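You operate a simulated robot arm through the tools that you are given. There is no shell and no other tool. Be economical: measure what you need, move in short steps, check, and stop when the job is done.

The job below is to be done with a simulated two-armed robot. You get a single attempt, and the scene is never put back.

## Task
Put the red cap on the press bench away in the silver tray on the battery bench. Take the white-bristle brush and leave it on the seat of the stool. Fetch the pink box that says "963" from the press bench and set it on the middle shelf of the silver rack. Pick up the slim carton from the middle shelf of the silver rack with one hand, pass it to the other hand and put it on the top shelf of the silver rack. Take the purple cloth and put it in the big green tray. Take the small bracket from the middle shelf of the silver rack and put it on the press bench. Do these in any order. Set down upright: slim carton.

It is judged by the outcome, as a careful person would: the job done as asked, and still so three seconds after it is handed in. It fails if anything else is knocked over, pushed out of place, dropped, spilled or broken. A push-on lid holds only when it is set on centred and level and pressed home; a screw cap is set on level and turned clockwise until tight. Flat cloth is picked up by pressing the open fingertips on it (5 to 10 N) and closing them slowly along it; thin cloth reads only 2 to 8 mm in the jaws.

## Robot
Two 7-joint arms with fingered hands on one trunk, on a base that drives. Base frame: it is fixed to the floor where the robot stands at the start and does not move with it; the origin is under the middle of the robot, x ahead of it, y to its left, z up; the surface under the hand at the start is at about z = 880. Units: mm, rad, N and s.
The left shoulder is at the start at [74, 128, 1230], the right one opposite. Places, roughly: big green tray [2600, -300, 500]; middle shelf of the silver rack [-900, 100, 900]; pink box [750, 0, 1000]; press bench [800, 500, 900]; purple cloth (7x6x4 cm) [-900, 300, 1300]; red cap (3x3x3 cm) [700, 100, 900]; seat of the stool [-900, 1200, 400]; silver tray on the battery bench (13x17 cm) [7040, -5020, 880]; slim carton [-750, 250, 1000]; small bracket (5x4x4 cm) [-700, 500, 900]; top shelf of the silver rack [-1000, 100, 1300]; white-bristle brush (11x5x6 cm) [700, -100, 900]. Payload 5 kg a hand.
The TCP of each hand is the grasp point between the finger pads, 37 mm short of the fingertips. In the tool frame z runs along the fingers and y along their closing line. The gripper opens to 124 mm. The gripper's body begins 43 mm behind the TCP. The gripper is a hand of 3 fingers: y runs from the thumb to the fingers, the wrist lies at [-21, -116, -203] in the tool frame, and closing takes about 1.5 s.
Orientation is told as [roll, pitch, yaw] about the base's x, y, z axes, in that order, counted from this pose: with the fingers straight down and the wrist toward the robot, the tool's x, y and z point along [0, 1, 0], [1, 0, 0] and [0, 0, -1] of the base frame.

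## Interface
- The arms move only by the tool send_rows. It takes "left_series", "right_series" or both (then of equal length, played together; a hand with none holds still); each is a list that holds one entry, the list of rows, each a list of 7 numbers: the turn, a rotation vector about the tool's x, y, z in rad, then the shift along the tool's x, y, z in mm, then the finger opening in mm, from 0 to 124. In form: [[[ax, ay, az, x, y, z, gripper], ...]]. A call has 1 to 12 rows; each row is the pose to reach, as a shift and turn from the pose commanded when the call began, along the tool's axes at that moment. Rows are played at 5 a second. More than 50 mm and 0.15 rad between two rows, or a gripper value outside its range, and nothing of the call is played. Where a pose cannot be reached the arm comes as near as it can. A force on the tool above 40 N (or 10 N above the force at the start of the call, whichever is more), or a blocked arm, ends the call early, and 0.2 s more pass. The fingers move at their own pace (about 45 mm/s each) and stop on an object; they squeeze with about 33 N. The grip force told is the motor's: it shows also when the fingers shut on nothing. Time passes only in rows, and 0.2 s behind the last, so rows that repeat a pose let the fingers close. It gives the time, the measured TCP pose, the force on the tool (base axes), the opening and the grip force at its end, in the units of the frame above (readings bear some noise), with the torque about the TCP (base axes, N m) and any sound that the robot's microphone picked up.
- Cameras (640 x 400 px; columns grow to the right, rows downward): "scene" is now at [233.4, -4, 1436.8]; the picture's right is [-0.04, -1.00, 0.00], its down [-0.22, 0.01, -0.97] and it looks along [0.97, -0.04, -0.22] (base axes); focal length 214 px, centre (320, 200). "left" rides on the left gripper at [-72, -104, -154] in its tool frame; the picture's right is [-0.83, -0.26, 0.49], its down [0.51, -0.72, 0.47] and it looks along [0.23, 0.64, 0.73] (tool axes); focal length 243 px, centre (320, 200). "right" rides on the right gripper at [72, -104, -154] in its tool frame; the picture's right is [-0.83, 0.26, -0.49], its down [-0.51, -0.72, 0.47] and it looks along [-0.23, 0.64, 0.73] (tool axes); focal length 243 px, centre (320, 200). There is no depth. A picture from a camera that has moved, and an enlarged one, comes with that camera's place and axes in the base frame and with its lens.
- camera(camera): a new picture of that camera. It takes no simulated time.
- raise_lower(by): slides the trunk up (or, below 0, down) by that many mm; the arms and the scene camera ride with it, the base frame stays. It gives what a move gives, with no picture.
- steer(legs): drives the robot by 1 to 6 legs, each [ahead, left, turn to the left] in mm, mm and rad, along the robot's own axes; the way and the turn of a leg run together, so that a leg with both is an arc; at most 1500 mm and 3.142 rad a leg. The arms and the cameras ride along, it lands a little off, and it stops where it bumps. It gives what a move gives.
- grasp_type(shape, hand): the hand has 3 fingers and takes this shape, open, in about a second: jaw (thumb against the fingers, like two jaws); tri (thumb and two fingers); tip (a fingertip pinch); poke (one finger out to press); point (the index stretched); flat (the hand flat); cup (the hand cupped); fist (a fist). The gripper value then closes the fingers along that shape, each until it touches; the sizes above hold for jaw. It gives what a move gives, with no picture.
- aim_head(pan, tilt): turns the head with the scene camera to pan (to the left, within 1.396 rad either way) and tilt (down, from -0.506 to 1.204), counted from straight ahead of the robot. It gives what a move gives.
- inspect(camera, box): a new picture of the part [left, top, right, bottom] of that camera's present view, enlarged. It takes no simulated time.
- close_job(): hands the job in; it is judged then, once.

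Work in short steps. Places have to be worked out from the pictures, the camera data and where the tool is seen: move nearer, look again, correct. Check each grasp and each placing, and mend what went wrong. You have 196 turns and 184 pictures in all, those below and enlarged ones among them. Open the grippers and draw the arms clear of the work before you hand the job in, unless the task says otherwise; then end with one line.

The tools are called after "Call:" by a JSON object that holds its "fn" and its "kwargs". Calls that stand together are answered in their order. send_rows: Moves the arms, as the interface text tells. Its arguments: {"type":"object","properties":{"left_series":{"type":"array","items":{"type":"array","items":{"type":"array","items":{"type":"number"}}}},"right_series":{"type":"array","items":{"type":"array","items":{"type":"array","items":{"type":"number"}}}}},"required":[]} The other tools are called the same way: raise_lower (by) slides the trunk up or down; grasp_type (shape, hand) gives the hand a shape; steer (legs) drives the base; aim_head (pan, tilt) turns the head that bears the scene camera; camera (camera) takes a picture; inspect (camera, box) takes an enlarged picture of a part of a camera's view; close_job () hands the job in.

At the start:

```text
time_s: 0.0
left_tcp_pos: [393.9, 609.0, 1529.0]
left_ee_rot: [0.0, -0.001, -0.001]
left_contact_force: [-0.6, -0.5, 0.9]
left_torque: [0.01, 0.0, 0.02]
left_grip_width: 123.6
left_grip_force: 0.0
left_shape: jaw
right_tcp_pos: [594.3, 87.0, 1545.6]
right_ee_rot: [0.0, -0.001, 0.0]
right_contact_force: [0.4, 0.1, -0.1]
right_torque: [-0.01, -0.01, -0.03]
right_grip_width: 123.6
right_grip_force: 0.0
right_shape: jaw
trunk travel left (down, up): [-425.0, 138.0]
robot x, y, heading: [-1.4, 2.0, 0.001]
head pan, tilt: [-0.042, 0.227]
```

scene: 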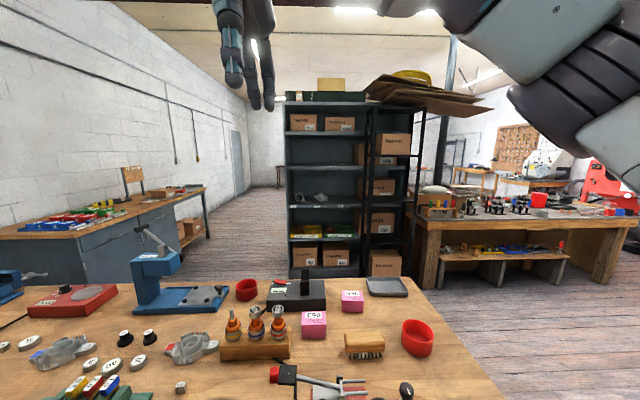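
right: 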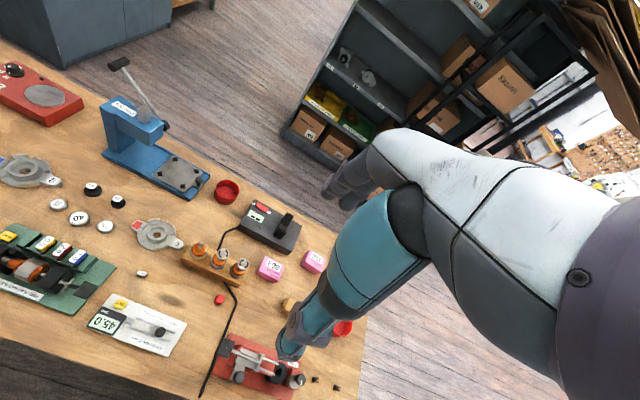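
left: 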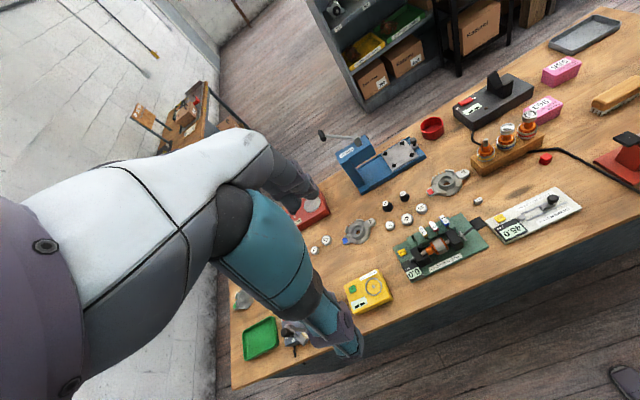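

The press bench lies ahead with pink boxes, a brush and a small red cap. I tilt the head down for a better look.

Call:
{"fn": "aim_head", "kwargs": {"pan": 0.0, "tilt": 0.75}}

Call:
{"fn": "camera", "kwargs": {"camera": "scene"}}

Call:
{"fn": "inspect", "kwargs": {"camera": "right", "box": [160, 160, 360, 400]}}

```text
time_s: 0.9
left_tcp_pos: [392.9, 610.2, 1529.2]
left_ee_rot: [0.0, 0.001, 0.0]
left_contact_force: [-0.5, -0.3, 0.6]
left_torque: [0.02, -0.01, 0.02]
left_grip_width: 123.7
left_grip_force: 0.1
left_shape: jaw
right_tcp_pos: [595.3, 87.4, 1545.0]
right_ee_rot: [0.0, 0.0, -0.002]
right_contact_force: [0.0, -0.1, 0.7]
right_torque: [-0.03, 0.03, 0.04]
right_grip_width: 123.5
right_grip_force: 0.1
right_shape: jaw
trunk travel left (down, up): [-425.0, 138.0]
robot x, y, heading: [2.0, 0.8, 0.001]
head pan, tilt: [0.0, 0.75]
```

```text
180 pictures are left
camera scene: at [223.0, 0.0, 1389.6], right [0.0, -1.0, 0.0], down [-0.68, 0.0, -0.73], along [0.73, 0.0, -0.68], focal length 214 px, centre (320, 200)
```

scene: 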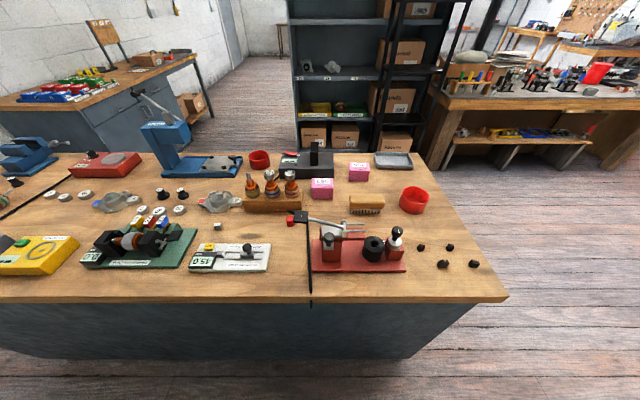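

```text
1.67 times, centred on (260, 280) of right
camera zoom: at [492.1, 160.3, 1699.7], right [0.26, -0.83, 0.49], down [-0.72, -0.51, -0.47], along [0.64, -0.23, -0.73], focal length 404 px, centre (420, 67)
```

zoom: 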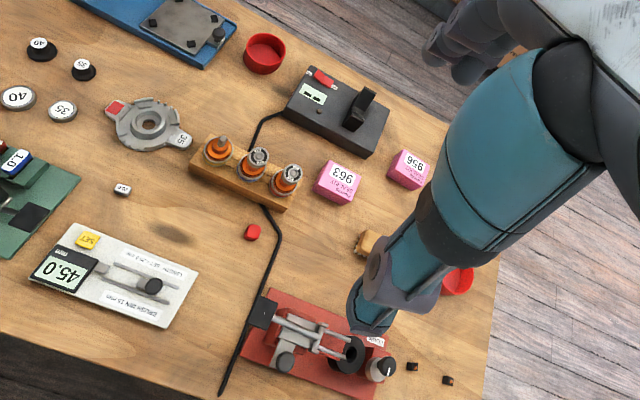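

The box reading "963" is the left one, near [803,-3]; the cap is near [662,94]; the brush is near [724,-150]. I zoom in to check.

Call:
{"fn": "inspect", "kwargs": {"camera": "scene", "box": [280, 150, 440, 250]}}

Call:
{"fn": "aim_head", "kwargs": {"pan": 0.0, "tilt": 0.95}}

Call:
{"fn": "camera", "kwargs": {"camera": "scene"}}

```text
4.00 times, centred on (360, 200) of scene
camera zoom: at [223.0, 0.0, 1389.6], right [0.0, -1.0, 0.0], down [-0.68, 0.0, -0.73], along [0.73, 0.0, -0.68], focal length 858 px, centre (160, 200)
```

zoom: 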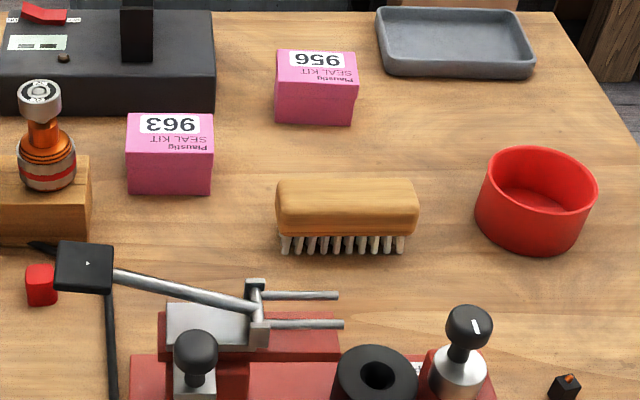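

```text
time_s: 1.7
left_tcp_pos: [392.7, 610.1, 1528.8]
left_ee_rot: [0.0, 0.0, 0.001]
left_contact_force: [-0.2, 0.1, -0.4]
left_torque: [-0.04, 0.04, 0.01]
left_grip_width: 123.4
left_grip_force: 0.0
left_shape: jaw
right_tcp_pos: [595.2, 88.0, 1545.9]
right_ee_rot: [0.0, 0.001, -0.001]
right_contact_force: [0.4, -0.4, 0.0]
right_torque: [-0.01, 0.02, 0.02]
right_grip_width: 123.7
right_grip_force: 0.1
right_shape: jaw
trunk travel left (down, up): [-425.0, 138.0]
robot x, y, heading: [-0.6, 1.1, -0.0]
head pan, tilt: [0.0, 0.949]
```

```text
177 pictures are left
camera scene: at [212.9, 0.0, 1374.1], right [0.0, -1.0, 0.0], down [-0.81, 0.0, -0.58], along [0.58, 0.0, -0.81], focal length 214 px, centre (320, 200)
```

scene: 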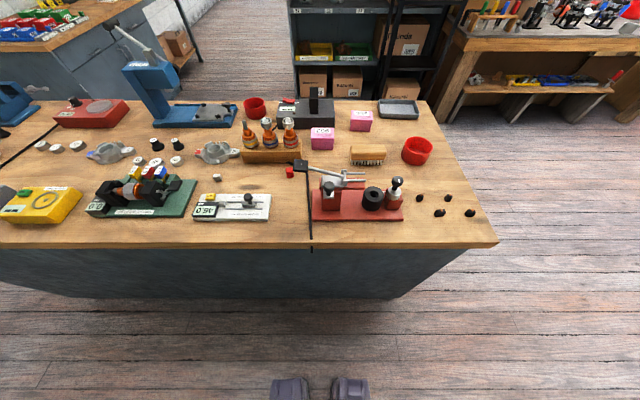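

The box centre is about [805,-8] with top z≈928; the brush has white bristles and stands at about [712,-146]. I will take the box with the left hand, so I step the base 200 mm right.

Call:
{"fn": "steer", "kwargs": {"legs": [[0, -200, 0]]}}

Call:
{"fn": "send_rows", "kwargs": {"left_series": [[[0, 0, 0, -30, 35, 35, 124], [0, 0, 0, -60, 70, 70, 124], [0, 0, 0, -90, 105, 105, 124], [0, 0, 0, -120, 130, 135, 124], [0, 0, 0, -150, 160, 160, 124], [0, 0, 0, -180, 190, 185, 124]]], "right_series": [[[0, 0, 0, -50, 0, 0, 124], [0, 0, 0, -100, 0, 0, 124], [0, 0, 0, -150, 0, 0, 124], [0, 0, 0, -200, 0, 0, 124], [0, 0, 0, -250, 0, 0, 124], [0, 0, 0, -290, 0, 0, 124]]]}}

Call:
{"fn": "camera", "kwargs": {"camera": "scene"}}

```text
time_s: 4.1
left_tcp_pos: [393.4, 408.8, 1528.7]
left_ee_rot: [-0.001, 0.0, 0.002]
left_contact_force: [0.7, -0.3, 0.2]
left_torque: [-0.01, 0.0, -0.05]
left_grip_width: 123.6
left_grip_force: 0.0
left_shape: jaw
right_tcp_pos: [594.9, -112.0, 1545.5]
right_ee_rot: [-0.001, 0.0, 0.002]
right_contact_force: [-1.3, 0.2, 0.4]
right_torque: [-0.02, 0.0, 0.0]
right_grip_width: 123.7
right_grip_force: 0.3
right_shape: jaw
trunk travel left (down, up): [-425.0, 138.0]
robot x, y, heading: [5.5, -200.2, -0.005]
head pan, tilt: [0.0, 0.949]
```

```text
refused: row 1 steps farther than a row can; nothing moved
```

```text
176 pictures are left
camera scene: at [212.9, -201.0, 1374.0], right [0.0, -1.0, 0.0], down [-0.81, 0.0, -0.58], along [0.58, 0.0, -0.81], focal length 214 px, centre (320, 200)
```

scene: 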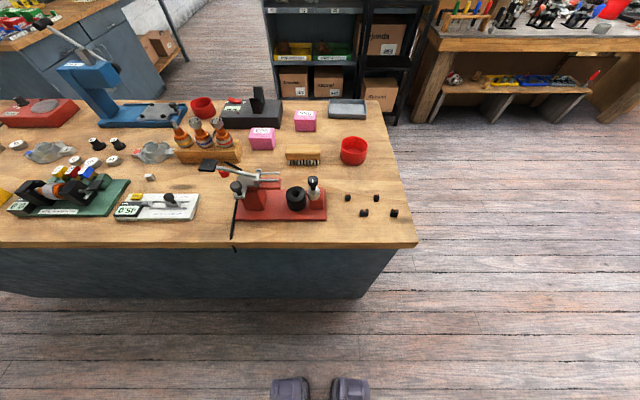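

Each row must stay under 50 mm in total, so I resend with smaller steps.

Call:
{"fn": "send_rows", "kwargs": {"left_series": [[[0, 0, 0, -28, 28, 27, 124], [0, 0, 0, -56, 56, 54, 124], [0, 0, 0, -84, 84, 81, 124], [0, 0, 0, -112, 112, 108, 124], [0, 0, 0, -140, 140, 135, 124], [0, 0, 0, -168, 168, 162, 124], [0, 0, 0, -196, 196, 189, 124], [0, 0, 0, -224, 224, 216, 124], [0, 0, 0, -252, 252, 243, 124], [0, 0, 0, -280, 280, 270, 124], [0, 0, 0, -308, 308, 297, 124], [0, 0, 0, -336, 336, 324, 124]]], "right_series": [[[0, 0, 0, -40, 0, 0, 124], [0, 0, 0, -80, 0, 0, 124], [0, 0, 0, -120, 0, 0, 124], [0, 0, 0, -160, 0, 0, 124], [0, 0, 0, -200, 0, 0, 124], [0, 0, 0, -240, 0, 0, 124], [0, 0, 0, -280, 0, 0, 124], [0, 0, 0, -300, 0, 0, 124], [0, 0, 0, -320, 0, 0, 124], [0, 0, 0, -320, 0, 0, 124], [0, 0, 0, -320, 0, 0, 124], [0, 0, 0, -320, 0, 0, 124]]]}}

Call:
{"fn": "camera", "kwargs": {"camera": "scene"}}

Call:
{"fn": "camera", "kwargs": {"camera": "left"}}

```text
time_s: 6.7
left_tcp_pos: [732.2, 68.5, 1208.5]
left_ee_rot: [0.003, 0.001, 0.001]
left_contact_force: [0.6, -0.2, 0.0]
left_torque: [-0.01, 0.03, -0.03]
left_grip_width: 123.6
left_grip_force: 0.0
left_shape: jaw
right_tcp_pos: [598.9, -435.8, 1542.6]
right_ee_rot: [0.003, 0.004, 0.0]
right_contact_force: [0.3, -1.0, -0.9]
right_torque: [0.05, 0.04, 0.03]
right_grip_width: 123.7
right_grip_force: 0.1
right_shape: jaw
trunk travel left (down, up): [-425.0, 138.0]
robot x, y, heading: [2.2, -206.4, -0.002]
head pan, tilt: [0.0, 0.949]
```

```text
175 pictures are left
camera scene: at [215.9, -204.4, 1373.5], right [0.0, -1.0, 0.0], down [-0.81, 0.0, -0.58], along [0.58, 0.0, -0.81], focal length 214 px, centre (320, 200)
```

scene: 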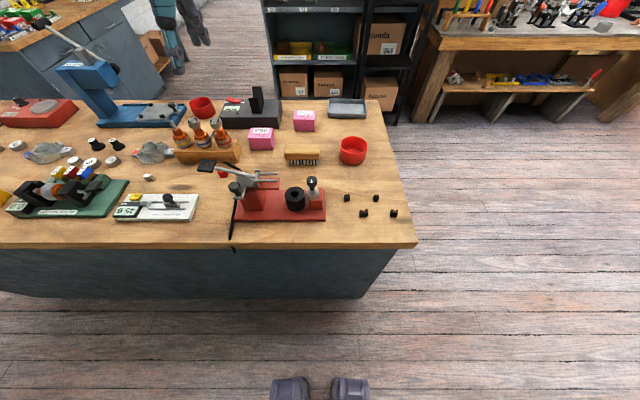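

```text
174 pictures are left
camera left: at [628.6, -4.5, 1361.4], right [-0.26, -0.83, -0.49], down [-0.72, 0.51, -0.47], along [0.64, 0.23, -0.73], focal length 243 px, centre (320, 200)
```

left: 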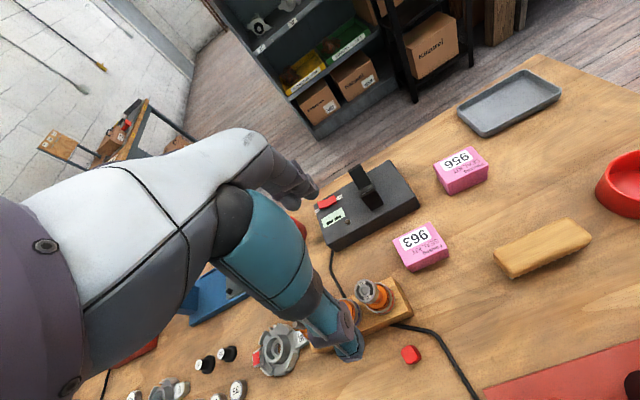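

The left-camera ray puts the box at about [806,-15], which agrees with the scene estimate. I move above it with the opening at 100.

Call:
{"fn": "send_rows", "kwargs": {"left_series": [[[0, 0, 0, -20, 18, 30, 110], [0, 0, 0, -42, 37, 60, 100], [0, 0, 0, -63, 55, 90, 100], [0, 0, 0, -84, 73, 120, 100], [0, 0, 0, -84, 73, 160, 100], [0, 0, 0, -84, 73, 180, 100], [0, 0, 0, -84, 73, 180, 100]]]}}

Call:
{"fn": "camera", "kwargs": {"camera": "left"}}

Call:
{"fn": "inspect", "kwargs": {"camera": "scene", "box": [160, 60, 360, 200]}}

```text
time_s: 8.3
left_tcp_pos: [803.1, -12.0, 1026.1]
left_ee_rot: [-0.001, -0.002, 0.001]
left_contact_force: [0.5, 0.1, 0.2]
left_torque: [-0.03, 0.05, 0.0]
left_grip_width: 100.0
left_grip_force: 0.0
left_shape: jaw
right_tcp_pos: [594.2, -434.4, 1545.7]
right_ee_rot: [0.001, -0.001, -0.002]
right_contact_force: [-1.0, -0.7, 0.2]
right_torque: [0.01, 0.04, 0.02]
right_grip_width: 123.7
right_grip_force: 0.1
right_shape: jaw
trunk travel left (down, up): [-425.0, 138.0]
robot x, y, heading: [-2.2, -204.1, -0.002]
head pan, tilt: [0.0, 0.949]
```

```text
173 pictures are left
camera left: at [699.0, -84.5, 1179.3], right [-0.26, -0.83, -0.49], down [-0.72, 0.51, -0.47], along [0.64, 0.23, -0.73], focal length 243 px, centre (320, 200)
```

left: 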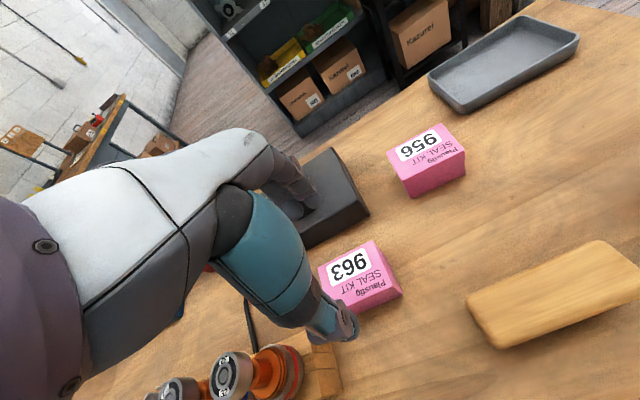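

```text
2.86 times, centred on (260, 130) of scene
camera zoom: at [212.5, -202.9, 1374.1], right [0.0, -1.0, 0.0], down [-0.81, 0.0, -0.58], along [0.58, 0.0, -0.81], focal length 613 px, centre (491, 400)
```

zoom: 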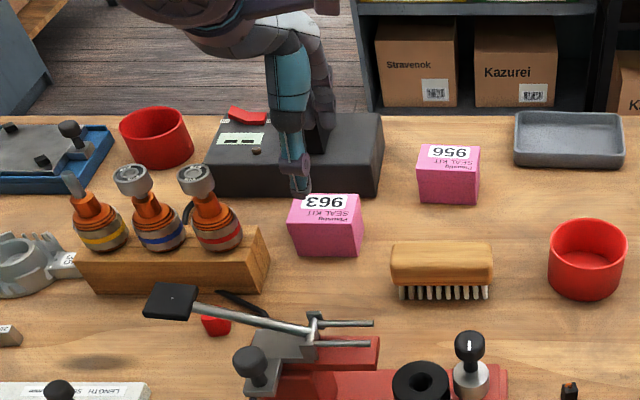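

The box centre reads about [800,-17] and the hand is over it. I descend to z≈926.

Call:
{"fn": "send_rows", "kwargs": {"left_series": [[[0, 0, 0, -5, -2, 30, 100], [0, 0, 0, -5, -2, 60, 100], [0, 0, 0, -5, -2, 80, 100], [0, 0, 0, -5, -2, 100, 100]]]}}

Call:
{"fn": "camera", "kwargs": {"camera": "left"}}

Call:
{"fn": "inspect", "kwargs": {"camera": "scene", "box": [160, 60, 360, 200]}}

```text
time_s: 9.3
left_tcp_pos: [800.8, -16.9, 926.5]
left_ee_rot: [0.0, 0.0, 0.0]
left_contact_force: [-1.7, -0.6, -1.4]
left_torque: [-0.04, -0.03, -0.05]
left_grip_width: 99.7
left_grip_force: 0.0
left_shape: jaw
right_tcp_pos: [595.7, -433.5, 1545.2]
right_ee_rot: [0.001, -0.001, 0.002]
right_contact_force: [0.3, 0.5, 0.3]
right_torque: [-0.03, 0.05, 0.02]
right_grip_width: 123.6
right_grip_force: 0.0
right_shape: jaw
trunk travel left (down, up): [-425.0, 138.0]
robot x, y, heading: [-1.7, -199.3, 0.002]
head pan, tilt: [0.0, 0.949]
```

```text
171 pictures are left
camera left: at [697.5, -89.8, 1079.5], right [-0.26, -0.83, -0.49], down [-0.72, 0.51, -0.47], along [0.64, 0.23, -0.73], focal length 243 px, centre (320, 200)
```

left: 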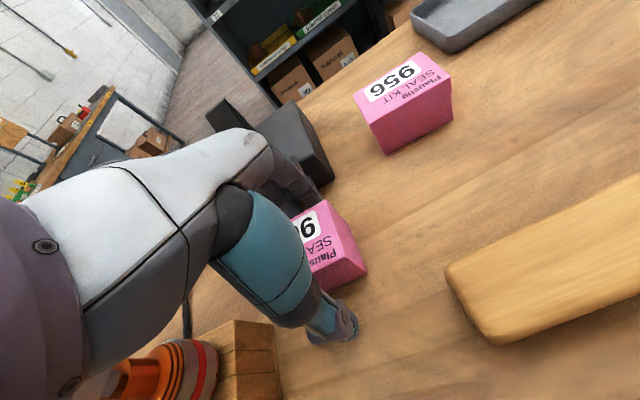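

```text
2.86 times, centred on (260, 130) of scene
camera zoom: at [213.7, -201.9, 1373.9], right [0.0, -1.0, 0.0], down [-0.81, 0.0, -0.58], along [0.58, 0.0, -0.81], focal length 613 px, centre (491, 400)
```

zoom: 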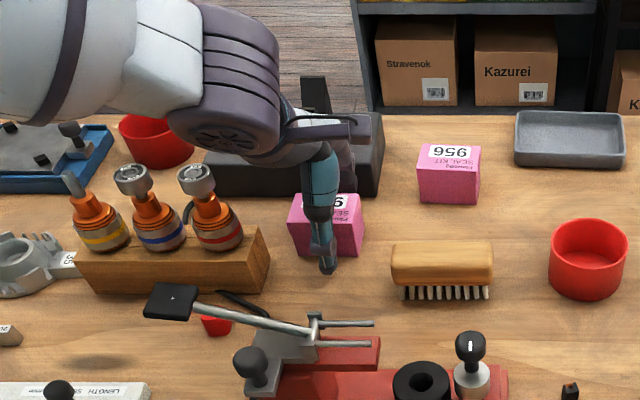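

Thumb is in front, fingers behind the box, no contact yet. I close and lift a little to check.

Call:
{"fn": "send_rows", "kwargs": {"left_series": [[[0, 0, 0, 0, 0, 0, 60], [0, 0, 0, 0, 0, 0, 45], [0, 0, 0, 0, 0, 0, 40], [0, 0, 0, 0, 0, 0, 40], [0, 0, 0, 0, 0, 0, 40], [0, 0, 0, 0, 0, 0, 40], [0, 0, 0, 0, 0, 0, 40]]]}}

Call:
{"fn": "send_rows", "kwargs": {"left_series": [[[0, 0, 0, 0, 0, -20, 40], [0, 0, 0, 0, 0, -50, 40], [0, 0, 0, 0, 0, -90, 40], [0, 0, 0, 0, 0, -130, 40], [0, 0, 0, 0, 0, -170, 40], [0, 0, 0, 0, 0, -200, 40]]]}}

Call:
{"fn": "camera", "kwargs": {"camera": "left"}}

```text
time_s: 10.9
left_tcp_pos: [800.4, -16.9, 925.6]
left_ee_rot: [0.0, 0.0, 0.003]
left_contact_force: [0.3, 0.1, 0.0]
left_torque: [-0.02, -0.02, 0.01]
left_grip_width: 48.8
left_grip_force: 32.9
left_shape: jaw
right_tcp_pos: [595.4, -433.4, 1545.3]
right_ee_rot: [-0.002, 0.001, -0.001]
right_contact_force: [-0.6, -0.6, 0.6]
right_torque: [0.05, -0.03, -0.02]
right_grip_width: 123.7
right_grip_force: 0.0
right_shape: jaw
trunk travel left (down, up): [-425.0, 138.0]
robot x, y, heading: [3.8, -200.7, 0.001]
head pan, tilt: [0.0, 0.949]
```

```text
time_s: 12.3
left_tcp_pos: [800.1, -17.9, 1127.8]
left_ee_rot: [0.001, -0.002, 0.002]
left_contact_force: [0.4, 0.5, -0.9]
left_torque: [0.0, 0.01, 0.02]
left_grip_width: 48.9
left_grip_force: 33.2
left_shape: jaw
right_tcp_pos: [593.9, -434.0, 1546.1]
right_ee_rot: [0.001, -0.003, 0.0]
right_contact_force: [-0.1, -0.2, 0.2]
right_torque: [0.02, -0.02, 0.03]
right_grip_width: 123.3
right_grip_force: 0.0
right_shape: jaw
trunk travel left (down, up): [-425.0, 138.0]
robot x, y, heading: [2.2, -203.6, -0.002]
head pan, tilt: [0.0, 0.949]
```

```text
169 pictures are left
camera left: at [695.3, -90.5, 1281.8], right [-0.26, -0.83, -0.49], down [-0.72, 0.51, -0.47], along [0.64, 0.23, -0.73], focal length 243 px, centre (320, 200)
```

left: 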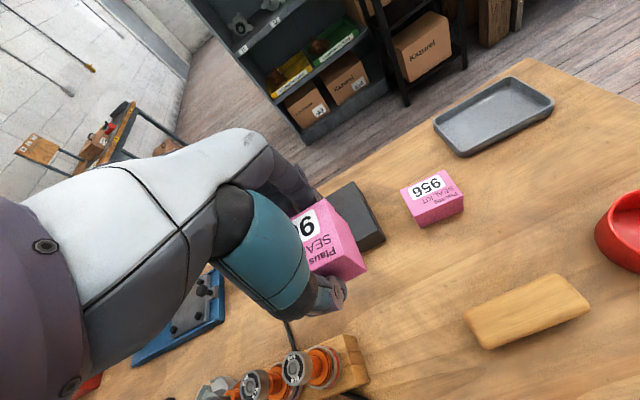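

The box is held (48.8 mm). I raise and draw back the left hand, then step the base left so the right hand can reach the brush.

Call:
{"fn": "send_rows", "kwargs": {"left_series": [[[0, 0, 0, 0, -30, -30, 40], [0, 0, 0, 10, -60, -60, 40], [0, 0, 0, 20, -90, -90, 40], [0, 0, 0, 40, -120, -120, 40], [0, 0, 0, 70, -150, -140, 40], [0, 0, 0, 100, -170, -160, 40]]]}}

Call:
{"fn": "steer", "kwargs": {"legs": [[0, 240, 0]]}}

Call:
{"fn": "send_rows", "kwargs": {"right_series": [[[0, 0, 0, 5, 15, 45, 100], [0, 0, 0, 10, 30, 90, 100], [0, 0, 0, 15, 40, 135, 100], [0, 0, 0, 20, 50, 180, 100], [0, 0, 0, 25, 60, 225, 100], [0, 0, 0, 30, 70, 270, 100], [0, 0, 0, 35, 80, 315, 100], [0, 0, 0, 40, 90, 360, 100], [0, 0, 0, 45, 100, 400, 100], [0, 0, 0, 45, 110, 420, 100]]]}}

Call:
{"fn": "camera", "kwargs": {"camera": "right"}}

Call:
{"fn": "inspect", "kwargs": {"camera": "scene", "box": [260, 80, 460, 220]}}

```text
time_s: 13.7
left_tcp_pos: [630.3, 84.7, 1285.1]
left_ee_rot: [-0.004, -0.001, 0.002]
left_contact_force: [-0.7, 0.6, -0.2]
left_torque: [-0.04, 0.02, -0.01]
left_grip_width: 49.0
left_grip_force: 33.0
left_shape: jaw
right_tcp_pos: [593.6, -432.1, 1546.5]
right_ee_rot: [0.0, -0.002, 0.0]
right_contact_force: [-0.3, -0.6, 0.4]
right_torque: [-0.02, -0.04, 0.0]
right_grip_width: 123.8
right_grip_force: 0.1
right_shape: jaw
trunk travel left (down, up): [-425.0, 138.0]
robot x, y, heading: [-0.8, -203.6, 0.001]
head pan, tilt: [0.0, 0.949]
```

```text
time_s: 16.4
left_tcp_pos: [632.6, 322.3, 1287.2]
left_ee_rot: [0.003, -0.001, -0.001]
left_contact_force: [-0.3, -0.3, -0.5]
left_torque: [0.04, 0.0, 0.03]
left_grip_width: 49.1
left_grip_force: 32.9
left_shape: jaw
right_tcp_pos: [594.6, -196.3, 1544.8]
right_ee_rot: [0.002, -0.001, -0.002]
right_contact_force: [0.5, 1.0, 0.9]
right_torque: [0.01, 0.04, -0.05]
right_grip_width: 124.1
right_grip_force: 0.1
right_shape: jaw
trunk travel left (down, up): [-425.0, 138.0]
robot x, y, heading: [-0.2, 37.7, -0.003]
head pan, tilt: [0.0, 0.949]
```

```text
time_s: 18.6
left_tcp_pos: [632.9, 322.3, 1286.0]
left_ee_rot: [0.0, 0.0, 0.0]
left_contact_force: [0.2, -0.7, -0.8]
left_torque: [0.05, 0.01, 0.0]
left_grip_width: 48.9
left_grip_force: 32.6
left_shape: jaw
right_tcp_pos: [705.7, -149.0, 1125.9]
right_ee_rot: [0.0, 0.002, -0.003]
right_contact_force: [-0.5, -0.2, 0.6]
right_torque: [-0.02, -0.01, 0.0]
right_grip_width: 100.1
right_grip_force: 0.0
right_shape: jaw
trunk travel left (down, up): [-425.0, 138.0]
robot x, y, heading: [1.6, 36.8, -0.001]
head pan, tilt: [0.0, 0.949]
```

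```text
168 pictures are left
camera right: at [603.4, -75.8, 1280.0], right [0.26, -0.83, 0.49], down [-0.72, -0.5, -0.47], along [0.64, -0.23, -0.73], focal length 243 px, centre (320, 200)
```

right: 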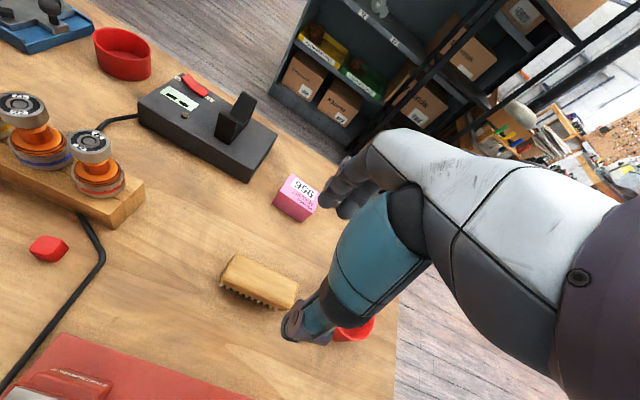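

```text
2.86 times, centred on (360, 150) of scene
camera zoom: at [213.4, 37.8, 1374.0], right [0.0, -1.0, 0.0], down [-0.81, 0.0, -0.58], along [0.58, 0.0, -0.81], focal length 613 px, centre (206, 343)
```

zoom: 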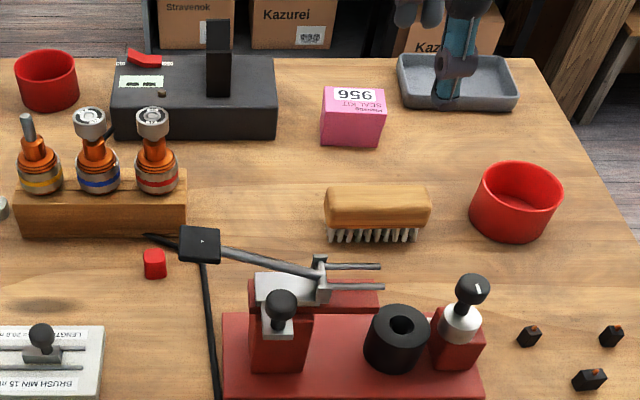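

I judge the brush centre at about [717,-146] with the top near z 930. I descend in steps and recheck before closing.

Call:
{"fn": "send_rows", "kwargs": {"right_series": [[[0, 0, 0, 2, 11, 40, 100], [0, 0, 0, 2, 11, 80, 100], [0, 0, 0, 2, 11, 115, 100], [0, 0, 0, 2, 11, 115, 100]]]}}

Call:
{"fn": "camera", "kwargs": {"camera": "right"}}

Call:
{"fn": "inspect", "kwargs": {"camera": "scene", "box": [260, 80, 460, 220]}}

```text
time_s: 19.6
left_tcp_pos: [633.6, 323.3, 1285.2]
left_ee_rot: [0.001, 0.0, 0.0]
left_contact_force: [-0.3, -0.2, -0.2]
left_torque: [-0.03, 0.0, -0.04]
left_grip_width: 49.1
left_grip_force: 32.4
left_shape: jaw
right_tcp_pos: [716.3, -148.2, 1010.1]
right_ee_rot: [0.002, -0.001, -0.001]
right_contact_force: [0.0, 0.2, 0.6]
right_torque: [-0.04, -0.02, 0.0]
right_grip_width: 100.1
right_grip_force: 0.0
right_shape: jaw
trunk travel left (down, up): [-425.0, 138.0]
robot x, y, heading: [0.4, 35.0, -0.006]
head pan, tilt: [0.0, 0.949]
```

```text
166 pictures are left
camera right: at [613.3, -75.8, 1164.6], right [0.26, -0.83, 0.49], down [-0.72, -0.51, -0.47], along [0.64, -0.23, -0.73], focal length 243 px, centre (320, 200)
```

right: 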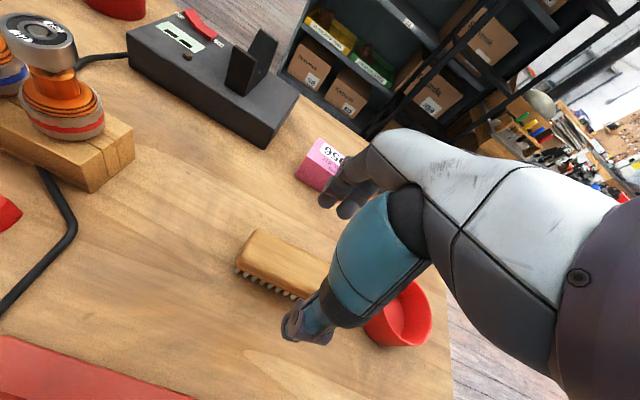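

```text
2.86 times, centred on (360, 150) of scene
camera zoom: at [213.2, 38.2, 1374.0], right [0.0, -1.0, 0.0], down [-0.81, 0.0, -0.58], along [0.58, 0.0, -0.81], focal length 613 px, centre (206, 343)
```

zoom: 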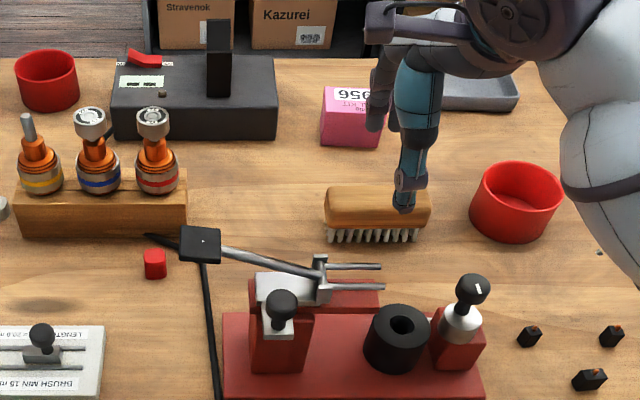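

The brush end corners give x 698–736, so x=717 is right. I descend and close.

Call:
{"fn": "send_rows", "kwargs": {"right_series": [[[0, 0, 0, 0, 0, 35, 100], [0, 0, 0, 0, 0, 65, 100], [0, 0, 0, 0, 0, 87, 100], [0, 0, 0, 0, 0, 87, 100]]]}}

Call:
{"fn": "send_rows", "kwargs": {"right_series": [[[0, 0, 0, 0, 0, 0, 60], [0, 0, 0, 0, 0, 0, 40], [0, 0, 0, 0, 0, 0, 30], [0, 0, 0, 0, 0, 0, 30], [0, 0, 0, 0, 0, 0, 30], [0, 0, 0, 0, 0, 0, 30], [0, 0, 0, 0, 0, 0, 30]]]}}

Call:
{"fn": "send_rows", "kwargs": {"right_series": [[[0, 0, 0, 0, 0, -15, 30], [0, 0, 0, 0, 0, -50, 30], [0, 0, 0, 0, 0, -90, 30]]]}}

Call:
{"fn": "camera", "kwargs": {"camera": "right"}}

Call:
{"fn": "inspect", "kwargs": {"camera": "scene", "box": [260, 80, 460, 220]}}

```text
time_s: 20.6
left_tcp_pos: [633.5, 322.6, 1286.8]
left_ee_rot: [0.0, 0.0, 0.001]
left_contact_force: [0.1, 1.5, -1.0]
left_torque: [-0.03, 0.02, 0.03]
left_grip_width: 49.0
left_grip_force: 33.5
left_shape: jaw
right_tcp_pos: [714.7, -147.4, 922.5]
right_ee_rot: [0.0, -0.001, -0.002]
right_contact_force: [0.3, -0.3, 0.3]
right_torque: [-0.02, 0.04, 0.02]
right_grip_width: 100.1
right_grip_force: 0.1
right_shape: jaw
trunk travel left (down, up): [-425.0, 138.0]
robot x, y, heading: [2.4, 35.9, -0.003]
head pan, tilt: [0.0, 0.949]
```

```text
time_s: 22.2
left_tcp_pos: [633.1, 322.2, 1285.0]
left_ee_rot: [-0.001, -0.001, -0.001]
left_contact_force: [-0.1, -0.5, 0.0]
left_torque: [0.01, -0.03, 0.04]
left_grip_width: 49.2
left_grip_force: 32.7
left_shape: jaw
right_tcp_pos: [715.6, -147.4, 921.9]
right_ee_rot: [-0.002, 0.0, -0.002]
right_contact_force: [0.2, -0.1, -0.5]
right_torque: [0.02, 0.0, -0.02]
right_grip_width: 35.3
right_grip_force: 32.9
right_shape: jaw
trunk travel left (down, up): [-425.0, 138.0]
robot x, y, heading: [-1.2, 38.9, 0.0]
head pan, tilt: [0.0, 0.949]
```

```text
time_s: 23.0
left_tcp_pos: [633.5, 323.7, 1285.9]
left_ee_rot: [0.001, -0.001, 0.0]
left_contact_force: [-0.5, -0.1, -0.6]
left_torque: [0.01, 0.01, 0.04]
left_grip_width: 48.9
left_grip_force: 33.3
left_shape: jaw
right_tcp_pos: [716.2, -147.0, 1013.0]
right_ee_rot: [0.0, 0.0, -0.002]
right_contact_force: [0.7, -0.6, -1.7]
right_torque: [-0.03, 0.0, -0.02]
right_grip_width: 35.3
right_grip_force: 33.3
right_shape: jaw
trunk travel left (down, up): [-425.0, 138.0]
robot x, y, heading: [-1.2, 36.1, -0.001]
head pan, tilt: [0.0, 0.949]
```

```text
164 pictures are left
camera right: at [614.0, -74.2, 1167.3], right [0.26, -0.83, 0.49], down [-0.72, -0.51, -0.47], along [0.64, -0.23, -0.73], focal length 243 px, centre (320, 200)
```

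right: 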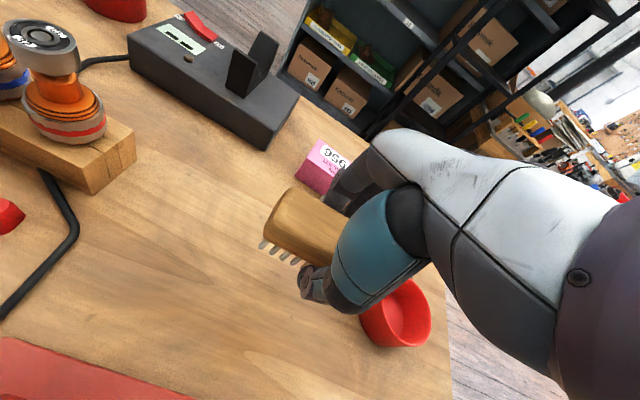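

```text
2.86 times, centred on (360, 150) of scene
camera zoom: at [213.1, 38.6, 1374.0], right [0.0, -1.0, 0.0], down [-0.81, 0.0, -0.58], along [0.58, 0.0, -0.81], focal length 613 px, centre (206, 343)
```

zoom: 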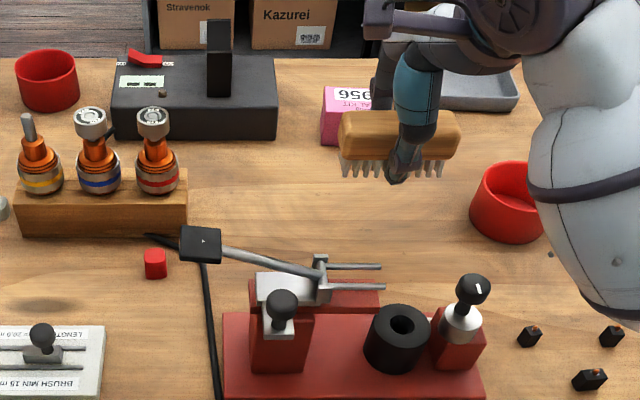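

The brush is held. I lift and draw both arms back to a compact pose before turning.

Call:
{"fn": "send_rows", "kwargs": {"left_series": [[[0, 0, 0, 0, -25, 0, 40], [0, 0, 0, 0, -50, 0, 40], [0, 0, 0, 0, -75, 0, 40], [0, 0, 0, 5, -100, 0, 40], [0, 0, 0, 10, -125, 0, 40], [0, 0, 0, 15, -150, 0, 40], [0, 0, 0, 20, -175, 0, 40], [0, 0, 0, 25, -195, 0, 40], [0, 0, 0, 30, -210, 0, 40], [0, 0, 0, 30, -210, 0, 40]]], "right_series": [[[0, 0, 0, 0, 0, -45, 30], [0, 0, 0, 0, -10, -90, 30], [0, 0, 0, -5, -30, -130, 30], [0, 0, 0, -15, -60, -165, 30], [0, 0, 0, -25, -95, -195, 30], [0, 0, 0, -40, -130, -220, 30], [0, 0, 0, -60, -170, -240, 30], [0, 0, 0, -80, -210, -255, 30], [0, 0, 0, -100, -250, -265, 30], [0, 0, 0, -120, -290, -270, 30]]]}}

Call:
{"fn": "aim_head", "kwargs": {"pan": 1.39, "tilt": 0.4}}

Call:
{"fn": "camera", "kwargs": {"camera": "scene"}}

Call:
{"fn": "aim_head", "kwargs": {"pan": -1.39, "tilt": 0.4}}

Call:
{"fn": "camera", "kwargs": {"camera": "scene"}}

```text
time_s: 25.2
left_tcp_pos: [418.9, 352.4, 1286.9]
left_ee_rot: [0.003, -0.003, 0.001]
left_contact_force: [-0.6, -0.6, -0.3]
left_torque: [0.01, -0.04, 0.01]
left_grip_width: 49.1
left_grip_force: 33.0
left_shape: jaw
right_tcp_pos: [422.0, -268.1, 1285.2]
right_ee_rot: [0.002, -0.002, -0.003]
right_contact_force: [0.0, -0.6, -1.4]
right_torque: [0.01, -0.06, -0.01]
right_grip_width: 35.6
right_grip_force: 32.9
right_shape: jaw
trunk travel left (down, up): [-425.0, 138.0]
robot x, y, heading: [-2.4, 42.1, -0.003]
head pan, tilt: [0.0, 0.949]
```

```text
time_s: 26.7
left_tcp_pos: [422.6, 354.2, 1285.5]
left_ee_rot: [0.0, 0.001, 0.0]
left_contact_force: [0.0, 0.5, -0.9]
left_torque: [-0.01, 0.03, 0.03]
left_grip_width: 49.1
left_grip_force: 33.5
left_shape: jaw
right_tcp_pos: [425.4, -267.3, 1285.0]
right_ee_rot: [0.001, 0.001, -0.001]
right_contact_force: [-0.5, -0.1, -2.4]
right_torque: [0.01, 0.02, -0.01]
right_grip_width: 35.3
right_grip_force: 33.2
right_shape: jaw
trunk travel left (down, up): [-425.0, 138.0]
robot x, y, heading: [-0.6, 36.4, -0.002]
head pan, tilt: [1.389, 0.4]
```

```text
162 pictures are left
camera scene: at [157.3, 129.1, 1420.6], right [0.98, -0.18, 0.0], down [-0.07, -0.38, -0.92], along [0.17, 0.91, -0.39], focal length 214 px, centre (320, 200)
```

scene: 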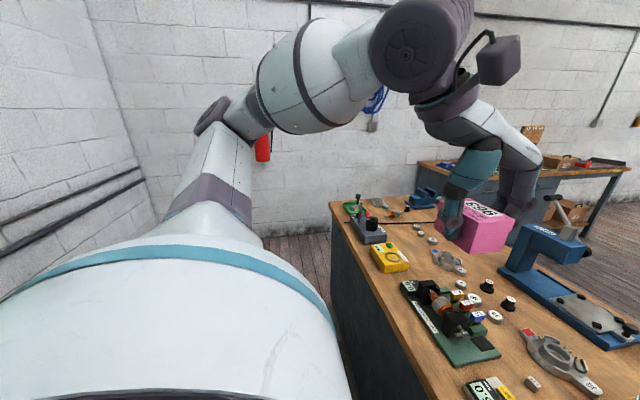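

```text
time_s: 29.2
left_tcp_pos: [422.9, 353.2, 1284.2]
left_ee_rot: [-0.001, -0.001, 0.0]
left_contact_force: [-0.3, 1.3, -0.8]
left_torque: [0.0, 0.02, -0.04]
left_grip_width: 49.1
left_grip_force: 32.6
left_shape: jaw
right_tcp_pos: [425.7, -266.6, 1285.0]
right_ee_rot: [0.002, 0.0, -0.003]
right_contact_force: [-0.5, 0.1, -1.2]
right_torque: [-0.03, 0.01, 0.02]
right_grip_width: 35.3
right_grip_force: 33.1
right_shape: jaw
trunk travel left (down, up): [-425.0, 138.0]
robot x, y, heading: [-1.0, 39.7, 0.002]
head pan, tilt: [-1.389, 0.4]
```

```text
161 pictures are left
camera scene: at [157.0, -53.2, 1420.6], right [-0.98, -0.18, 0.0], down [-0.07, 0.38, -0.92], along [0.17, -0.91, -0.39], focal length 214 px, centre (320, 200)
```

scene: 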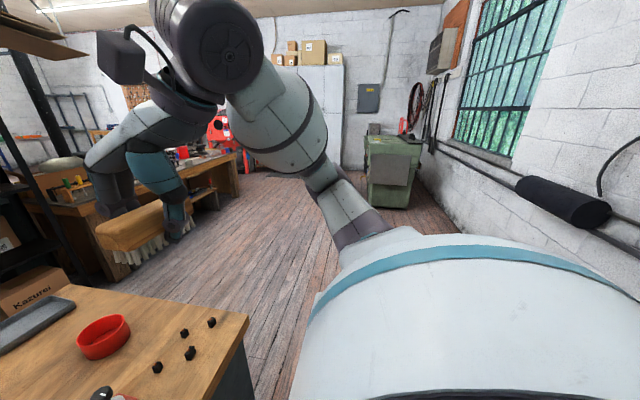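

The elbows stick out sideways, so I turn in stages and look at the rack before passing it.

Call:
{"fn": "steer", "kwargs": {"legs": [[0, -250, 0], [0, 0, -0.8]]}}

Call:
{"fn": "camera", "kwargs": {"camera": "scene"}}

```text
time_s: 34.1
left_tcp_pos: [518.9, -306.9, 1285.3]
left_ee_rot: [-0.001, 0.0, -0.817]
left_contact_force: [-0.3, 0.4, -0.6]
left_torque: [0.01, -0.01, 0.0]
left_grip_width: 48.9
left_grip_force: 32.9
left_shape: jaw
right_tcp_pos: [67.1, -731.0, 1284.3]
right_ee_rot: [0.0, 0.0, -0.819]
right_contact_force: [-0.3, 0.0, -1.5]
right_torque: [0.01, -0.01, 0.01]
right_grip_width: 35.4
right_grip_force: 33.1
right_shape: jaw
trunk travel left (down, up): [-425.0, 138.0]
robot x, y, heading: [-4.1, -215.2, -0.823]
head pan, tilt: [-1.389, 0.4]
```

```text
160 pictures are left
camera scene: at [40.4, -388.9, 1420.7], right [-0.8, 0.6, 0.0], down [0.23, 0.31, -0.92], along [-0.55, -0.74, -0.39], focal length 214 px, centre (320, 200)
```

scene: 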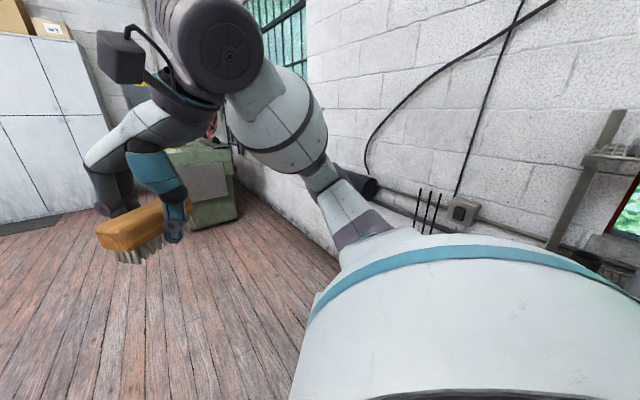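

The wall and the rack edge show on the right. I turn further and look again.

Call:
{"fn": "steer", "kwargs": {"legs": [[0, 0, -0.5]]}}

Call:
{"fn": "camera", "kwargs": {"camera": "scene"}}

```text
time_s: 36.0
left_tcp_pos: [409.2, -544.0, 1285.9]
left_ee_rot: [0.0, -0.001, -1.321]
left_contact_force: [0.8, 0.4, -0.6]
left_torque: [0.02, 0.04, 0.02]
left_grip_width: 48.8
left_grip_force: 33.4
left_shape: jaw
right_tcp_pos: [-190.7, -701.5, 1284.7]
right_ee_rot: [0.0, 0.0, -1.321]
right_contact_force: [0.3, 0.2, -1.3]
right_torque: [0.02, -0.01, 0.0]
right_grip_width: 35.3
right_grip_force: 32.4
right_shape: jaw
trunk travel left (down, up): [-425.0, 138.0]
robot x, y, heading: [1.2, -214.6, -1.321]
head pan, tilt: [-1.389, 0.4]
```

```text
159 pictures are left
camera scene: at [-48.9, -386.4, 1420.7], right [-0.42, 0.91, 0.0], down [0.35, 0.16, -0.92], along [-0.84, -0.39, -0.39], focal length 214 px, centre (320, 200)
```

scene: 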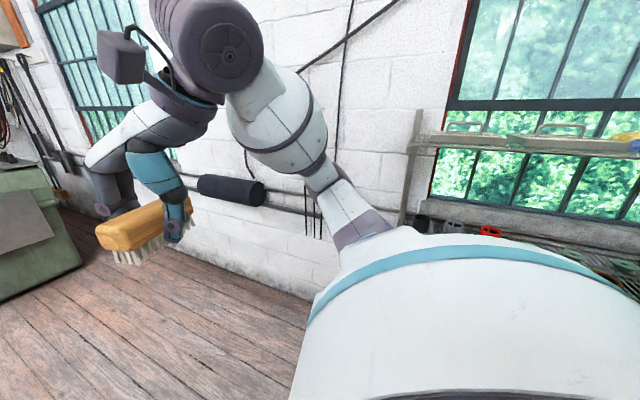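

The elbow reaches about 550 mm from the axis and the rack front is around 680 mm away, so I turn on until I face the rack.

Call:
{"fn": "steer", "kwargs": {"legs": [[0, 0, -0.9]]}}

Call:
{"fn": "aim_head", "kwargs": {"pan": -0.8, "tilt": 0.4}}

Call:
{"fn": "camera", "kwargs": {"camera": "scene"}}

```text
time_s: 38.7
left_tcp_pos: [-13.1, -739.4, 1285.9]
left_ee_rot: [0.001, 0.0, -2.238]
left_contact_force: [-0.8, 0.2, -1.3]
left_torque: [0.03, -0.01, -0.03]
left_grip_width: 48.7
left_grip_force: 33.2
left_shape: jaw
right_tcp_pos: [-501.6, -358.7, 1285.0]
right_ee_rot: [0.001, 0.0, -2.237]
right_contact_force: [-0.1, 0.0, -1.6]
right_torque: [0.01, -0.01, 0.02]
right_grip_width: 35.1
right_grip_force: 33.1
right_shape: jaw
trunk travel left (down, up): [-425.0, 138.0]
robot x, y, heading: [2.2, -213.6, -2.24]
head pan, tilt: [-1.389, 0.4]
```

```text
time_s: 39.7
left_tcp_pos: [-13.5, -740.1, 1284.8]
left_ee_rot: [-0.002, -0.001, -2.236]
left_contact_force: [-0.4, 0.2, -1.0]
left_torque: [0.0, 0.0, 0.01]
left_grip_width: 48.7
left_grip_force: 33.0
left_shape: jaw
right_tcp_pos: [-503.2, -358.9, 1284.4]
right_ee_rot: [0.001, 0.001, -2.237]
right_contact_force: [-0.7, 0.4, -0.9]
right_torque: [-0.01, -0.01, 0.03]
right_grip_width: 35.2
right_grip_force: 32.3
right_shape: jaw
trunk travel left (down, up): [-425.0, 138.0]
robot x, y, heading: [0.1, -212.7, -2.236]
head pan, tilt: [-0.799, 0.4]
```

```text
158 pictures are left
camera scene: at [-177.3, -331.9, 1420.6], right [-0.1, 0.99, 0.0], down [0.39, 0.04, -0.92], along [-0.92, -0.1, -0.39], focal length 214 px, centre (320, 200)
```

scene: 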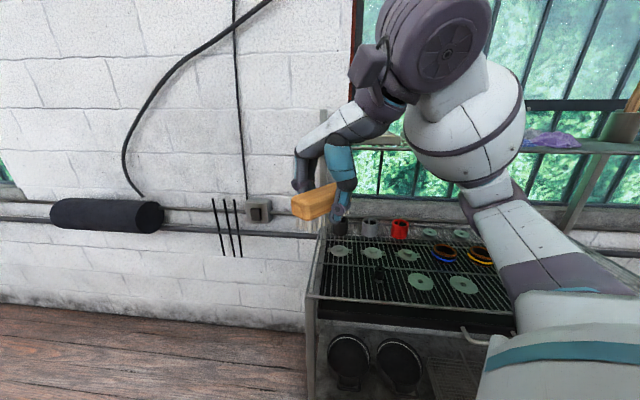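

The purple cloth shows on the top shelf and the middle shelf is a mesh with items. I complete the turn to face the rack.

Call:
{"fn": "steer", "kwargs": {"legs": [[0, 0, -0.9]]}}

Call:
{"fn": "aim_head", "kwargs": {"pan": -0.3, "tilt": 0.4}}

Call:
{"fn": "camera", "kwargs": {"camera": "scene"}}

```text
time_s: 42.5
left_tcp_pos: [-427.1, -522.6, 1285.1]
left_ee_rot: [0.0, -0.001, 3.13]
left_contact_force: [0.7, -0.1, -0.9]
left_torque: [0.0, 0.0, 0.0]
left_grip_width: 48.5
left_grip_force: 33.0
left_shape: jaw
right_tcp_pos: [-422.1, 96.7, 1284.1]
right_ee_rot: [0.0, -0.001, 3.128]
right_contact_force: [-0.2, -0.6, -0.6]
right_torque: [-0.02, -0.02, 0.01]
right_grip_width: 35.2
right_grip_force: 32.8
right_shape: jaw
trunk travel left (down, up): [-425.0, 138.0]
robot x, y, heading: [-1.1, -213.8, 3.133]
head pan, tilt: [-0.799, 0.4]
```

```text
time_s: 43.4
left_tcp_pos: [-426.5, -522.9, 1284.0]
left_ee_rot: [0.001, 0.0, 3.129]
left_contact_force: [0.7, 1.1, -0.7]
left_torque: [0.04, 0.01, 0.01]
left_grip_width: 48.8
left_grip_force: 33.1
left_shape: jaw
right_tcp_pos: [-421.8, 97.2, 1285.3]
right_ee_rot: [0.0, 0.0, 3.127]
right_contact_force: [0.8, -0.5, -0.4]
right_torque: [-0.01, -0.01, 0.03]
right_grip_width: 35.1
right_grip_force: 33.1
right_shape: jaw
trunk travel left (down, up): [-425.0, 138.0]
robot x, y, heading: [-1.4, -215.2, 3.13]
head pan, tilt: [-0.3, 0.4]
```

```text
157 pictures are left
camera scene: at [-226.2, -182.9, 1420.6], right [0.31, 0.95, 0.0], down [0.37, -0.12, -0.92], along [-0.88, 0.28, -0.39], focal length 214 px, centre (320, 200)
```

scene: 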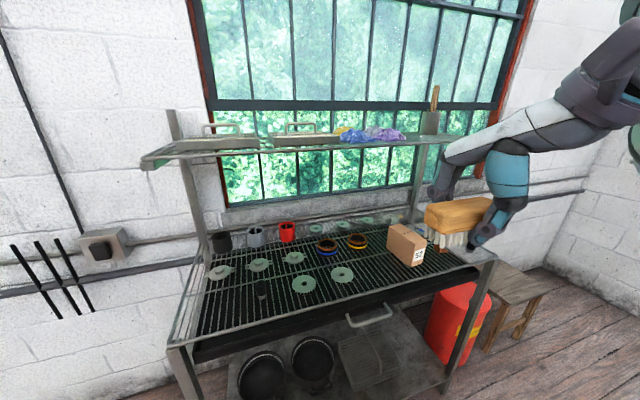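

The rack is open above the middle shelf, with the top shelf narrow at the back. I zoom in.

Call:
{"fn": "inspect", "kwargs": {"camera": "scene", "box": [160, 80, 340, 200]}}

Call:
{"fn": "inspect", "kwargs": {"camera": "scene", "box": [320, 90, 480, 190]}}

Call:
{"fn": "inspect", "kwargs": {"camera": "scene", "box": [190, 200, 480, 340]}}

```text
3.33 times, centred on (250, 140) of scene
camera zoom: at [-226.2, -182.9, 1420.6], right [0.31, 0.95, 0.0], down [0.37, -0.12, -0.92], along [-0.88, 0.28, -0.39], focal length 715 px, centre (553, 400)
```

zoom: 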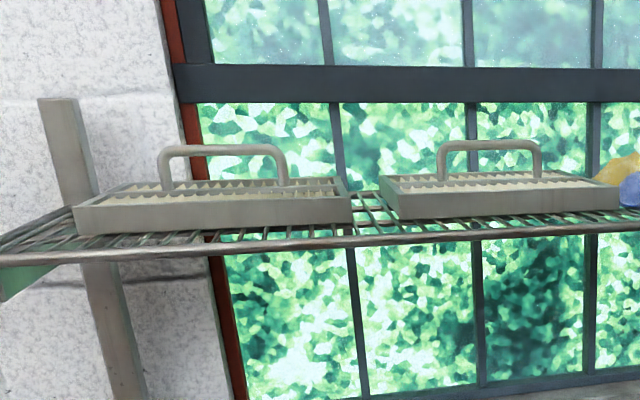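

```text
4.00 times, centred on (400, 140) of scene
camera zoom: at [-226.2, -182.9, 1420.6], right [0.31, 0.95, 0.0], down [0.37, -0.12, -0.92], along [-0.88, 0.28, -0.39], focal length 858 px, centre (0, 440)
```

zoom: 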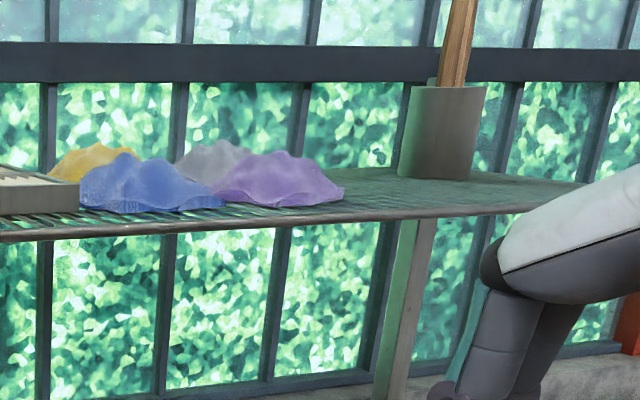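

```text
2.21 times, centred on (335, 270) of scene
camera zoom: at [-226.2, -182.9, 1420.6], right [0.31, 0.95, 0.0], down [0.37, -0.12, -0.92], along [-0.88, 0.28, -0.39], focal length 473 px, centre (287, 46)
```

zoom: 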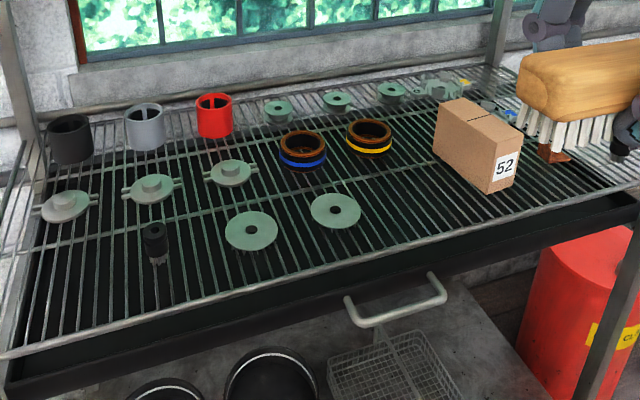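

Part of the shelf is hidden behind the brush hand. I step 400 mm to the robot's right (+y) and look ahead.

Call:
{"fn": "steer", "kwargs": {"legs": [[0, -400, 0]]}}

Call:
{"fn": "aim_head", "kwargs": {"pan": -0.05, "tilt": 0.55}}

Call:
{"fn": "camera", "kwargs": {"camera": "scene"}}

Call:
{"fn": "inspect", "kwargs": {"camera": "scene", "box": [240, 100, 460, 240]}}

```text
time_s: 47.5
left_tcp_pos: [-421.7, -122.3, 1284.8]
left_ee_rot: [0.0, -0.001, 3.132]
left_contact_force: [-0.2, 0.9, -0.5]
left_torque: [0.03, 0.0, 0.01]
left_grip_width: 48.8
left_grip_force: 33.1
left_shape: jaw
right_tcp_pos: [-419.1, 499.0, 1285.4]
right_ee_rot: [0.0, -0.001, 3.131]
right_contact_force: [1.2, 0.3, -1.7]
right_torque: [-0.01, 0.0, 0.01]
right_grip_width: 34.9
right_grip_force: 33.4
right_shape: jaw
trunk travel left (down, up): [-425.0, 138.0]
robot x, y, heading: [4.8, 187.3, 3.13]
head pan, tilt: [-0.3, 0.4]
```

```text
time_s: 48.2
left_tcp_pos: [-421.9, -121.3, 1285.1]
left_ee_rot: [0.0, -0.001, 3.131]
left_contact_force: [0.6, -0.5, 0.1]
left_torque: [0.0, 0.01, -0.01]
left_grip_width: 48.7
left_grip_force: 33.1
left_shape: jaw
right_tcp_pos: [-417.8, 499.9, 1284.6]
right_ee_rot: [0.001, 0.0, 3.13]
right_contact_force: [-0.1, -0.4, -1.0]
right_torque: [0.0, 0.01, 0.02]
right_grip_width: 35.3
right_grip_force: 33.0
right_shape: jaw
trunk travel left (down, up): [-425.0, 138.0]
robot x, y, heading: [2.8, 189.4, 3.129]
head pan, tilt: [-0.051, 0.55]
```

```text
153 pictures are left
camera scene: at [-223.0, 196.7, 1407.0], right [0.06, 1.0, 0.0], down [0.52, -0.03, -0.85], along [-0.85, 0.05, -0.52], focal length 214 px, centre (320, 200)
```

scene: 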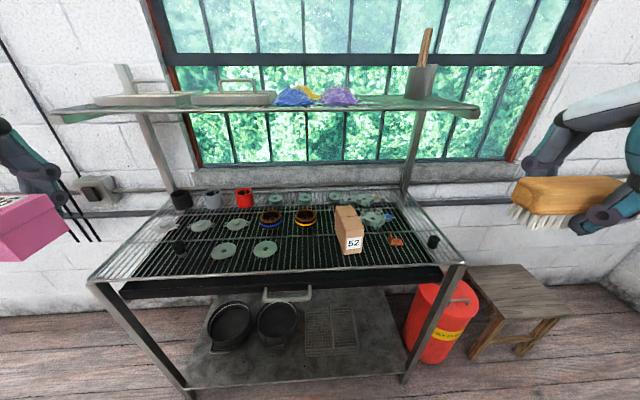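

```text
2.86 times, centred on (350, 170) of scene
camera zoom: at [-223.0, 196.7, 1407.0], right [0.06, 1.0, 0.0], down [0.52, -0.03, -0.85], along [-0.85, 0.05, -0.52], focal length 613 px, centre (234, 286)
```

zoom: 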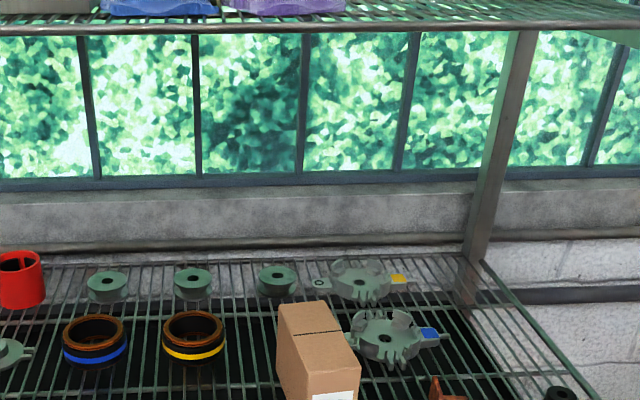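

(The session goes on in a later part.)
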